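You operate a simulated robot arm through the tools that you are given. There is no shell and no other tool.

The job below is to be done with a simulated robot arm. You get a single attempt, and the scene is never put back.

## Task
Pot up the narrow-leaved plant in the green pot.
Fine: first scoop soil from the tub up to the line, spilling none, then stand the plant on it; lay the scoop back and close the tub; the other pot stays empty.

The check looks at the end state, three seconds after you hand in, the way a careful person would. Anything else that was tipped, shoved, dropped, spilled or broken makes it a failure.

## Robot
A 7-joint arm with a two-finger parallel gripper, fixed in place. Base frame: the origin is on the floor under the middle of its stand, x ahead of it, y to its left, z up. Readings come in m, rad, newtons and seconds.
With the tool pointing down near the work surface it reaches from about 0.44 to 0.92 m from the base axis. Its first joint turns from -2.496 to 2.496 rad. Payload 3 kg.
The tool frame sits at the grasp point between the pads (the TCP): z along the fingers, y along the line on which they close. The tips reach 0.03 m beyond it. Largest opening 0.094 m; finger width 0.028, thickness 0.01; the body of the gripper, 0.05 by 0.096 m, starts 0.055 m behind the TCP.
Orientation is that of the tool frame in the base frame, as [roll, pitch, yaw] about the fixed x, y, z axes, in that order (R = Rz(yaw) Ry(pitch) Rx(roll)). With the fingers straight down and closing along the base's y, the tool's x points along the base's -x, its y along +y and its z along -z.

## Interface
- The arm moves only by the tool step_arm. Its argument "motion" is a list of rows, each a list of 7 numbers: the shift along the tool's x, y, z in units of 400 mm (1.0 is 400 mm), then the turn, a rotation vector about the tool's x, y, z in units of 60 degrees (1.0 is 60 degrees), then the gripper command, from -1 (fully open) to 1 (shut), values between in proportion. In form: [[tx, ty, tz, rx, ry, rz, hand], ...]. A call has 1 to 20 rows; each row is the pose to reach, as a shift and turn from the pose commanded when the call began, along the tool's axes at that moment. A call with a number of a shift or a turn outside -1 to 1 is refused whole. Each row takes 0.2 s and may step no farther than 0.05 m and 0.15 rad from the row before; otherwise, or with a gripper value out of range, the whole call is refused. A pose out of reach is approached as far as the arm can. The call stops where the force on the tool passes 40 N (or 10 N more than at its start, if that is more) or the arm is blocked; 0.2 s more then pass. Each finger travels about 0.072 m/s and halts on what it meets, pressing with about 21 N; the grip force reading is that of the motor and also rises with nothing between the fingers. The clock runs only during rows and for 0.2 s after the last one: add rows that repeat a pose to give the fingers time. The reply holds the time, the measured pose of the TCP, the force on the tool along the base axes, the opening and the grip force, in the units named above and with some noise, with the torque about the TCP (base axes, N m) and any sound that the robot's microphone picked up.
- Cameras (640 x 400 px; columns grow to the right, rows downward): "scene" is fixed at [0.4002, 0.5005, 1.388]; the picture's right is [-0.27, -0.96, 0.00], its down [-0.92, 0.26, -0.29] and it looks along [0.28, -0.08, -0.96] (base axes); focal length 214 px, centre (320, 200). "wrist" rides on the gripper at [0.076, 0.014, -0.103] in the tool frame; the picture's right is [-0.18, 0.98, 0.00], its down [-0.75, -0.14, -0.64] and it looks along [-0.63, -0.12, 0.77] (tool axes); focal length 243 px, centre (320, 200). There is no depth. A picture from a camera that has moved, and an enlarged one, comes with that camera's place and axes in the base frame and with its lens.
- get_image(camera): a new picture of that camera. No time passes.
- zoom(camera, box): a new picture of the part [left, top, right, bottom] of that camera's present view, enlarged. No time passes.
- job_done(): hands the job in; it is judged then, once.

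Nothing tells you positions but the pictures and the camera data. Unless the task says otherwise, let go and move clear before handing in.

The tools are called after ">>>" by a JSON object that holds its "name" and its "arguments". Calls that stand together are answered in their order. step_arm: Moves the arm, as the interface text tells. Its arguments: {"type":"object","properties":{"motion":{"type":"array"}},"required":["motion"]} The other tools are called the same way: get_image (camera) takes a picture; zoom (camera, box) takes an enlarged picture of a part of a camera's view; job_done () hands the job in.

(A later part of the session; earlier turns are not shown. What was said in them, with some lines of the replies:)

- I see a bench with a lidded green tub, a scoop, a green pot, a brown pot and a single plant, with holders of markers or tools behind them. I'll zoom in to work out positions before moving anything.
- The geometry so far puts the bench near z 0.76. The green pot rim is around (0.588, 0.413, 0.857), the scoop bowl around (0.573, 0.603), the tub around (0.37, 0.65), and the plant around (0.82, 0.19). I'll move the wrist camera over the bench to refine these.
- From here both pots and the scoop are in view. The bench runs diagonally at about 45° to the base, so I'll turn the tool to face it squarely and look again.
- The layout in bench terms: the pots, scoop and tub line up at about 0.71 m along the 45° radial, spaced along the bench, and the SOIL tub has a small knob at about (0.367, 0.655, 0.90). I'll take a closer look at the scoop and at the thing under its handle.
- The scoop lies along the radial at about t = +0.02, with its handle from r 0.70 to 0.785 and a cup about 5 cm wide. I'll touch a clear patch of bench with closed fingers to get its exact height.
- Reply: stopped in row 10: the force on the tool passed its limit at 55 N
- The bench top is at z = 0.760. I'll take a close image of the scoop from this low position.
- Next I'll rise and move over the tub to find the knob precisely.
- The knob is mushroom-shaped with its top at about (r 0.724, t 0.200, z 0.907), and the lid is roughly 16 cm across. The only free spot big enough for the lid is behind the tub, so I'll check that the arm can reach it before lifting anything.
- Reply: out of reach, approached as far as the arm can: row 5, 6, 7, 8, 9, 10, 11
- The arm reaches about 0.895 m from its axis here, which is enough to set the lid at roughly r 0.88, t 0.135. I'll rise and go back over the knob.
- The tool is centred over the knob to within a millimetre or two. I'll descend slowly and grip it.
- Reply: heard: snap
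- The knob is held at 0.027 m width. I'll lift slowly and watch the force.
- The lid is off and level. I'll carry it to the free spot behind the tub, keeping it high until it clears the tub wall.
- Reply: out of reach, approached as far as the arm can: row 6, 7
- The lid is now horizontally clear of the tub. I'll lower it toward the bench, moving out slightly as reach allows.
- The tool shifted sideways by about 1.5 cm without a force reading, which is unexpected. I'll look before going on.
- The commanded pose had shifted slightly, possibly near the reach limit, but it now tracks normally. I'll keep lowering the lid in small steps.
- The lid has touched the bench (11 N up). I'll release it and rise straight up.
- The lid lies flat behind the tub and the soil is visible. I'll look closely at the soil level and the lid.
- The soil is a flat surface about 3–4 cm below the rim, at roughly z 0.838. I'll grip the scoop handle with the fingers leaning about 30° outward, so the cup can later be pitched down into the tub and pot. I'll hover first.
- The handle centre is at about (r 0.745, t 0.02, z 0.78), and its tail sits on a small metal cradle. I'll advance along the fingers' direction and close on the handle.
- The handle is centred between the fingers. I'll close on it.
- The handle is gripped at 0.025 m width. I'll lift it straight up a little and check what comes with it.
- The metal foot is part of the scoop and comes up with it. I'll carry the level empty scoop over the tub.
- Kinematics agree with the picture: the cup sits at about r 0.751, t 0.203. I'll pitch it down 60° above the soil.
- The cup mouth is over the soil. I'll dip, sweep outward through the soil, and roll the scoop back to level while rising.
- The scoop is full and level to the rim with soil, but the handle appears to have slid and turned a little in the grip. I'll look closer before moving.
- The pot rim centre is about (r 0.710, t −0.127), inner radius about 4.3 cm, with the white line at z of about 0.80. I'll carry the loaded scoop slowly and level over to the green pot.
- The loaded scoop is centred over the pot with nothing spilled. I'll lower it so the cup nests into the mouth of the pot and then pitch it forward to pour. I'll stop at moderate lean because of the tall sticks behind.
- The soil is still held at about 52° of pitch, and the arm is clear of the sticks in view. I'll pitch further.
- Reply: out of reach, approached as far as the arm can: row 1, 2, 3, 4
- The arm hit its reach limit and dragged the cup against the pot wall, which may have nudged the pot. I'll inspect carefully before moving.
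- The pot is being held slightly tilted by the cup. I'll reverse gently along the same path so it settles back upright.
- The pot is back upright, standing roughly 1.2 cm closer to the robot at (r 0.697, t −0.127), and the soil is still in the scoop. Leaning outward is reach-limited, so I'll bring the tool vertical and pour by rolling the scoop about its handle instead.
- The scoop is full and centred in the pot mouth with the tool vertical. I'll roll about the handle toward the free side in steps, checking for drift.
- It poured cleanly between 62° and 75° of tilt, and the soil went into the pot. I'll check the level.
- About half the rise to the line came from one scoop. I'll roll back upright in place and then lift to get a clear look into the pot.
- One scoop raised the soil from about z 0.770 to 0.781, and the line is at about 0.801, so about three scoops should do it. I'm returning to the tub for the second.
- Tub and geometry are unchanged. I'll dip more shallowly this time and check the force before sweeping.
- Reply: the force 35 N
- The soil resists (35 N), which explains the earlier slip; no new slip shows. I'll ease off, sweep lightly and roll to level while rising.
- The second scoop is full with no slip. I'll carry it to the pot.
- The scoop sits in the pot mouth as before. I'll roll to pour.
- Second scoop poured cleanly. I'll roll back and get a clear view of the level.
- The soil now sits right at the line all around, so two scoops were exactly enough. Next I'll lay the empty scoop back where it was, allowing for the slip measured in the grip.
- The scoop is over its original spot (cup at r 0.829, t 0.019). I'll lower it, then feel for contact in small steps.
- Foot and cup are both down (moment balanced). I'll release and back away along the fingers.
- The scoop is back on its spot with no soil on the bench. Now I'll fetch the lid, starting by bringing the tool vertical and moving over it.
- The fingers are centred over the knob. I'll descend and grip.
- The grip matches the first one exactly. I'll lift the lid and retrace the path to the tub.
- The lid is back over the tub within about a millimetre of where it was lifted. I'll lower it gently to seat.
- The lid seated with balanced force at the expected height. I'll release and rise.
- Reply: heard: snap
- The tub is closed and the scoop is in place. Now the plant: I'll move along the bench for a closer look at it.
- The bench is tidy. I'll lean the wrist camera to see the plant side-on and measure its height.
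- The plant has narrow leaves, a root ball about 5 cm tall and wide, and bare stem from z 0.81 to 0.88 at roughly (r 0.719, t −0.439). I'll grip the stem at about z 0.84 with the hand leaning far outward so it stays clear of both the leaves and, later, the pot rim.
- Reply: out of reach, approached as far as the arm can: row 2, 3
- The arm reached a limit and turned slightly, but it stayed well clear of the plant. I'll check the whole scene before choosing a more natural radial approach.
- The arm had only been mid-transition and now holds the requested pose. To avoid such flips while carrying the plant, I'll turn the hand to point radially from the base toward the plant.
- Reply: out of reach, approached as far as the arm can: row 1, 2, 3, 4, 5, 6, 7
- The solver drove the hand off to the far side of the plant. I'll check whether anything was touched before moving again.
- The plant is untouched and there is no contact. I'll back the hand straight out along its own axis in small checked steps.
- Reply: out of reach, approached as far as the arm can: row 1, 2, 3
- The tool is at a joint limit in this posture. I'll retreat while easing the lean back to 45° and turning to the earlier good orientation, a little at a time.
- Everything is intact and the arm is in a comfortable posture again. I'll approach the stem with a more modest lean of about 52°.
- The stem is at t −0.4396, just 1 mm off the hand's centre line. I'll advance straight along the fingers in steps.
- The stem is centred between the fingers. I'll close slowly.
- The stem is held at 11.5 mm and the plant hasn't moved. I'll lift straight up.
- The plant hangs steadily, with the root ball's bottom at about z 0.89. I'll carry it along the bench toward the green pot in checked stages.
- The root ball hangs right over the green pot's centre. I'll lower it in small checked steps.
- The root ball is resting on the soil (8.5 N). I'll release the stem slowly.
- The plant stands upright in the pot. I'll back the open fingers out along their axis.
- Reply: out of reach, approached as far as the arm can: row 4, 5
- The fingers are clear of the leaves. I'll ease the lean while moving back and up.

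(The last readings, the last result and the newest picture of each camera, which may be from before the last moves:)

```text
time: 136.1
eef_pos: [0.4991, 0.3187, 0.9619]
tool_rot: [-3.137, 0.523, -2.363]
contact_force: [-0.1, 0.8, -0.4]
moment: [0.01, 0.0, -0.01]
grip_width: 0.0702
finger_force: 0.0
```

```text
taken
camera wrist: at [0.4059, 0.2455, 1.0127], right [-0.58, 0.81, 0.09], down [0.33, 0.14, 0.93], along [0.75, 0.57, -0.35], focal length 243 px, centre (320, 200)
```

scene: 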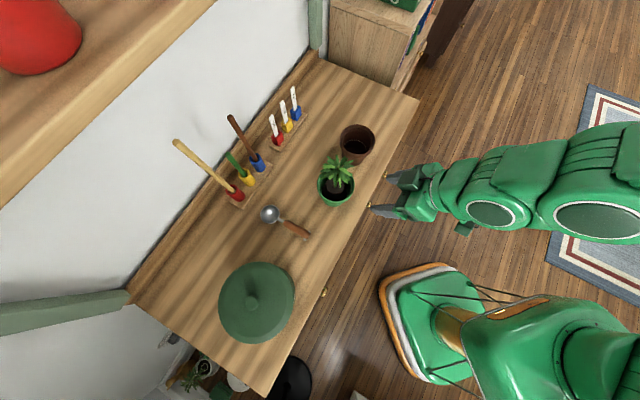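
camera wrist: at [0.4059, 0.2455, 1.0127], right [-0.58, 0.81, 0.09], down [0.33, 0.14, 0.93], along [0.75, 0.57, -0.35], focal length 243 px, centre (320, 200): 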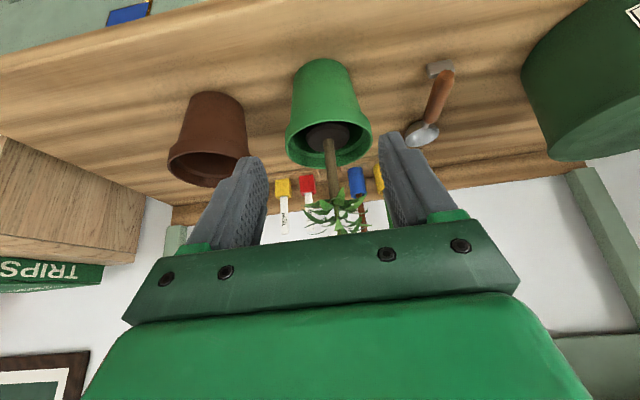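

The plant, pot, scoop and tub all look right. I'll withdraw the arm fully and do a final inspection.

>>> {"name": "step_arm", "arguments": {"motion": [[0.003, 0, -0.06, 0, 0.12, 0, -0.5], [0.006, 0, -0.13, 0, 0.24, 0, -0.5], [0.01, 0, -0.2, 0, 0.37, 0, -0.5], [0.013, 0, -0.267, 0, 0.5, 0, -0.5], [0.013, 0, -0.267, 0, 0.5, 0, -0.5]]}}

>>> {"name": "zoom", "arguments": {"camera": "scene", "box": [200, 140, 400, 265]}}

>>> {"name": "zoom", "arguments": {"camera": "scene", "box": [160, 240, 352, 360]}}

>>> {"name": "zoom", "arguments": {"camera": "scene", "box": [300, 50, 460, 150]}}

>>> {"name": "zoom", "arguments": {"camera": "scene", "box": [305, 145, 370, 210]}}

>>> {"name": "get_image", "arguments": {"camera": "wrist"}}

```text
time: 137.3
eef_pos: [0.4586, 0.2788, 1.0523]
tool_rot: [-3.14, -0.003, -2.363]
contact_force: [-0.4, 0.1, 0.1]
moment: [0.01, 0.01, 0.0]
grip_width: 0.0707
finger_force: 0.0
```

```text
3.20 times, centred on (300, 202) of scene
camera zoom: at [0.4002, 0.5005, 1.388], right [-0.27, -0.96, 0.0], down [-0.92, 0.26, -0.29], along [0.28, -0.08, -0.96], focal length 686 px, centre (384, 192)
```

zoom: 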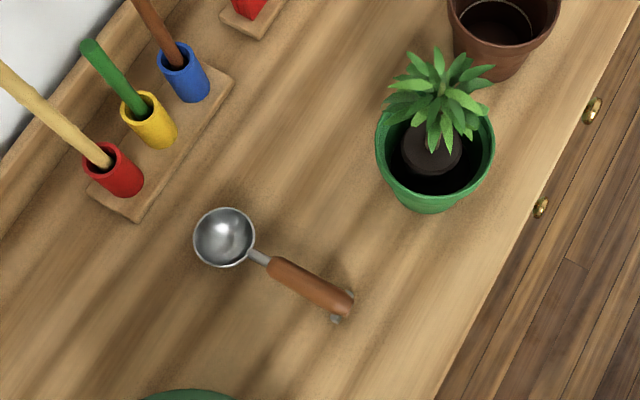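

```text
3.33 times, centred on (256, 300) of scene
camera zoom: at [0.4002, 0.5005, 1.388], right [-0.27, -0.96, 0.0], down [-0.92, 0.26, -0.29], along [0.28, -0.08, -0.96], focal length 715 px, centre (533, -133)
```

zoom: 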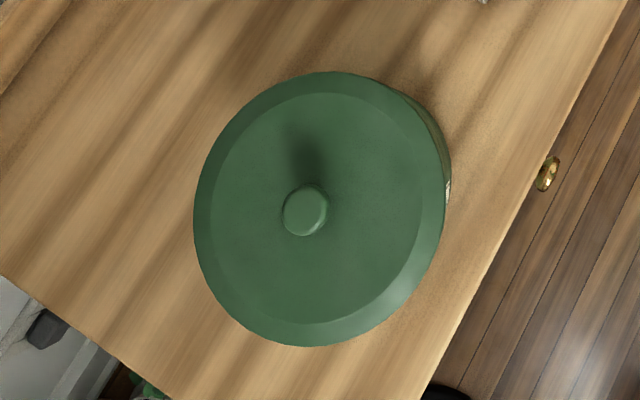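

```text
4.00 times, centred on (380, 100) of scene
camera zoom: at [0.4002, 0.5005, 1.388], right [-0.27, -0.96, 0.0], down [-0.92, 0.26, -0.29], along [0.28, -0.08, -0.96], focal length 858 px, centre (80, 600)
```

zoom: 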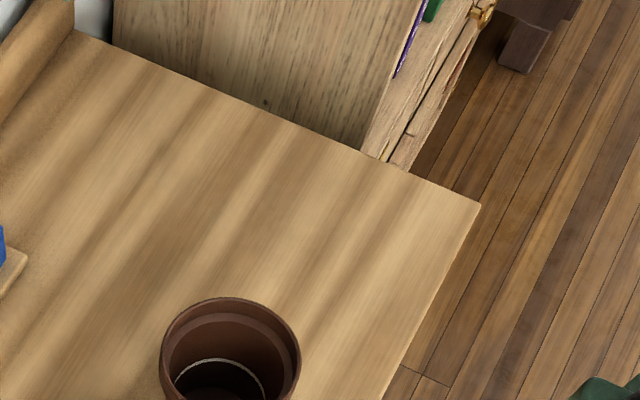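

```text
6.15 times, centred on (338, 178) of scene
camera zoom: at [0.4002, 0.5005, 1.388], right [-0.27, -0.96, 0.0], down [-0.92, 0.26, -0.29], along [0.28, -0.08, -0.96], focal length 1320 px, centre (212, 338)
```

zoom: 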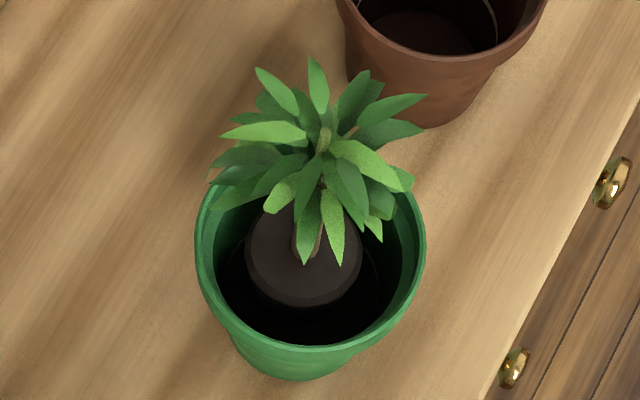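

```text
taken
camera wrist: at [0.3936, 0.2358, 1.1547], right [-0.56, 0.83, 0.0], down [0.64, 0.43, 0.64], along [0.53, 0.36, -0.77], focal length 243 px, centre (320, 200)
```

wrist: 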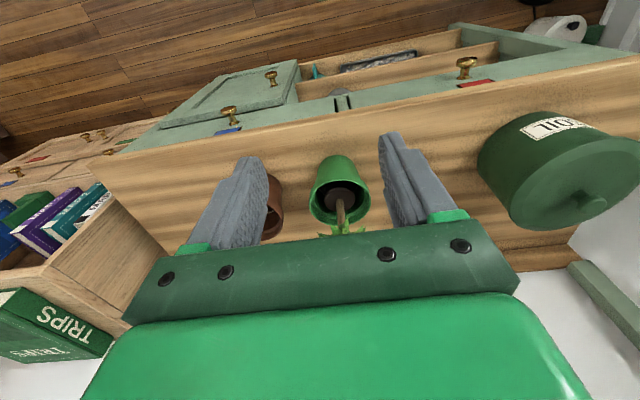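

Checked against the first pictures: the narrow-leaved plant stands upright in the green pot on soil filled to the line. The scoop is back on its spot, the tub is closed, the brown pot is empty and unmoved, and there is no soil on the bench. The green pot itself ended about 1.2 cm nearer the robot after an early nudge, upright. The hand is open and clear, so I'm handing in.

>>> {"name": "job_done", "arguments": {}}

```text
The job is handed in.
```

I've handed the job in: the narrow-leaved plant stands upright in the green pot, on soil filled to the white line. I don't have the check's result yet.

- **Soil:** two scoops brought it to the line. I saw no soil on the bench.
- **Scoop and tub:** the scoop is back on its original spot and the lid is back on the tub.
- **Other pot:** the brown pot is empty and hasn't moved.

**Green pot nudged:** on the first pour the arm ran out of reach and the scoop caught the pot's inside wall. The pot tilted briefly, then settled upright about 1.2 cm closer to the robot than where it started. I left it there rather than risk pushing it back.

Later the arm swung past the plant while I was lining up to grip it. In the pictures before and after, the plant hadn't moved.
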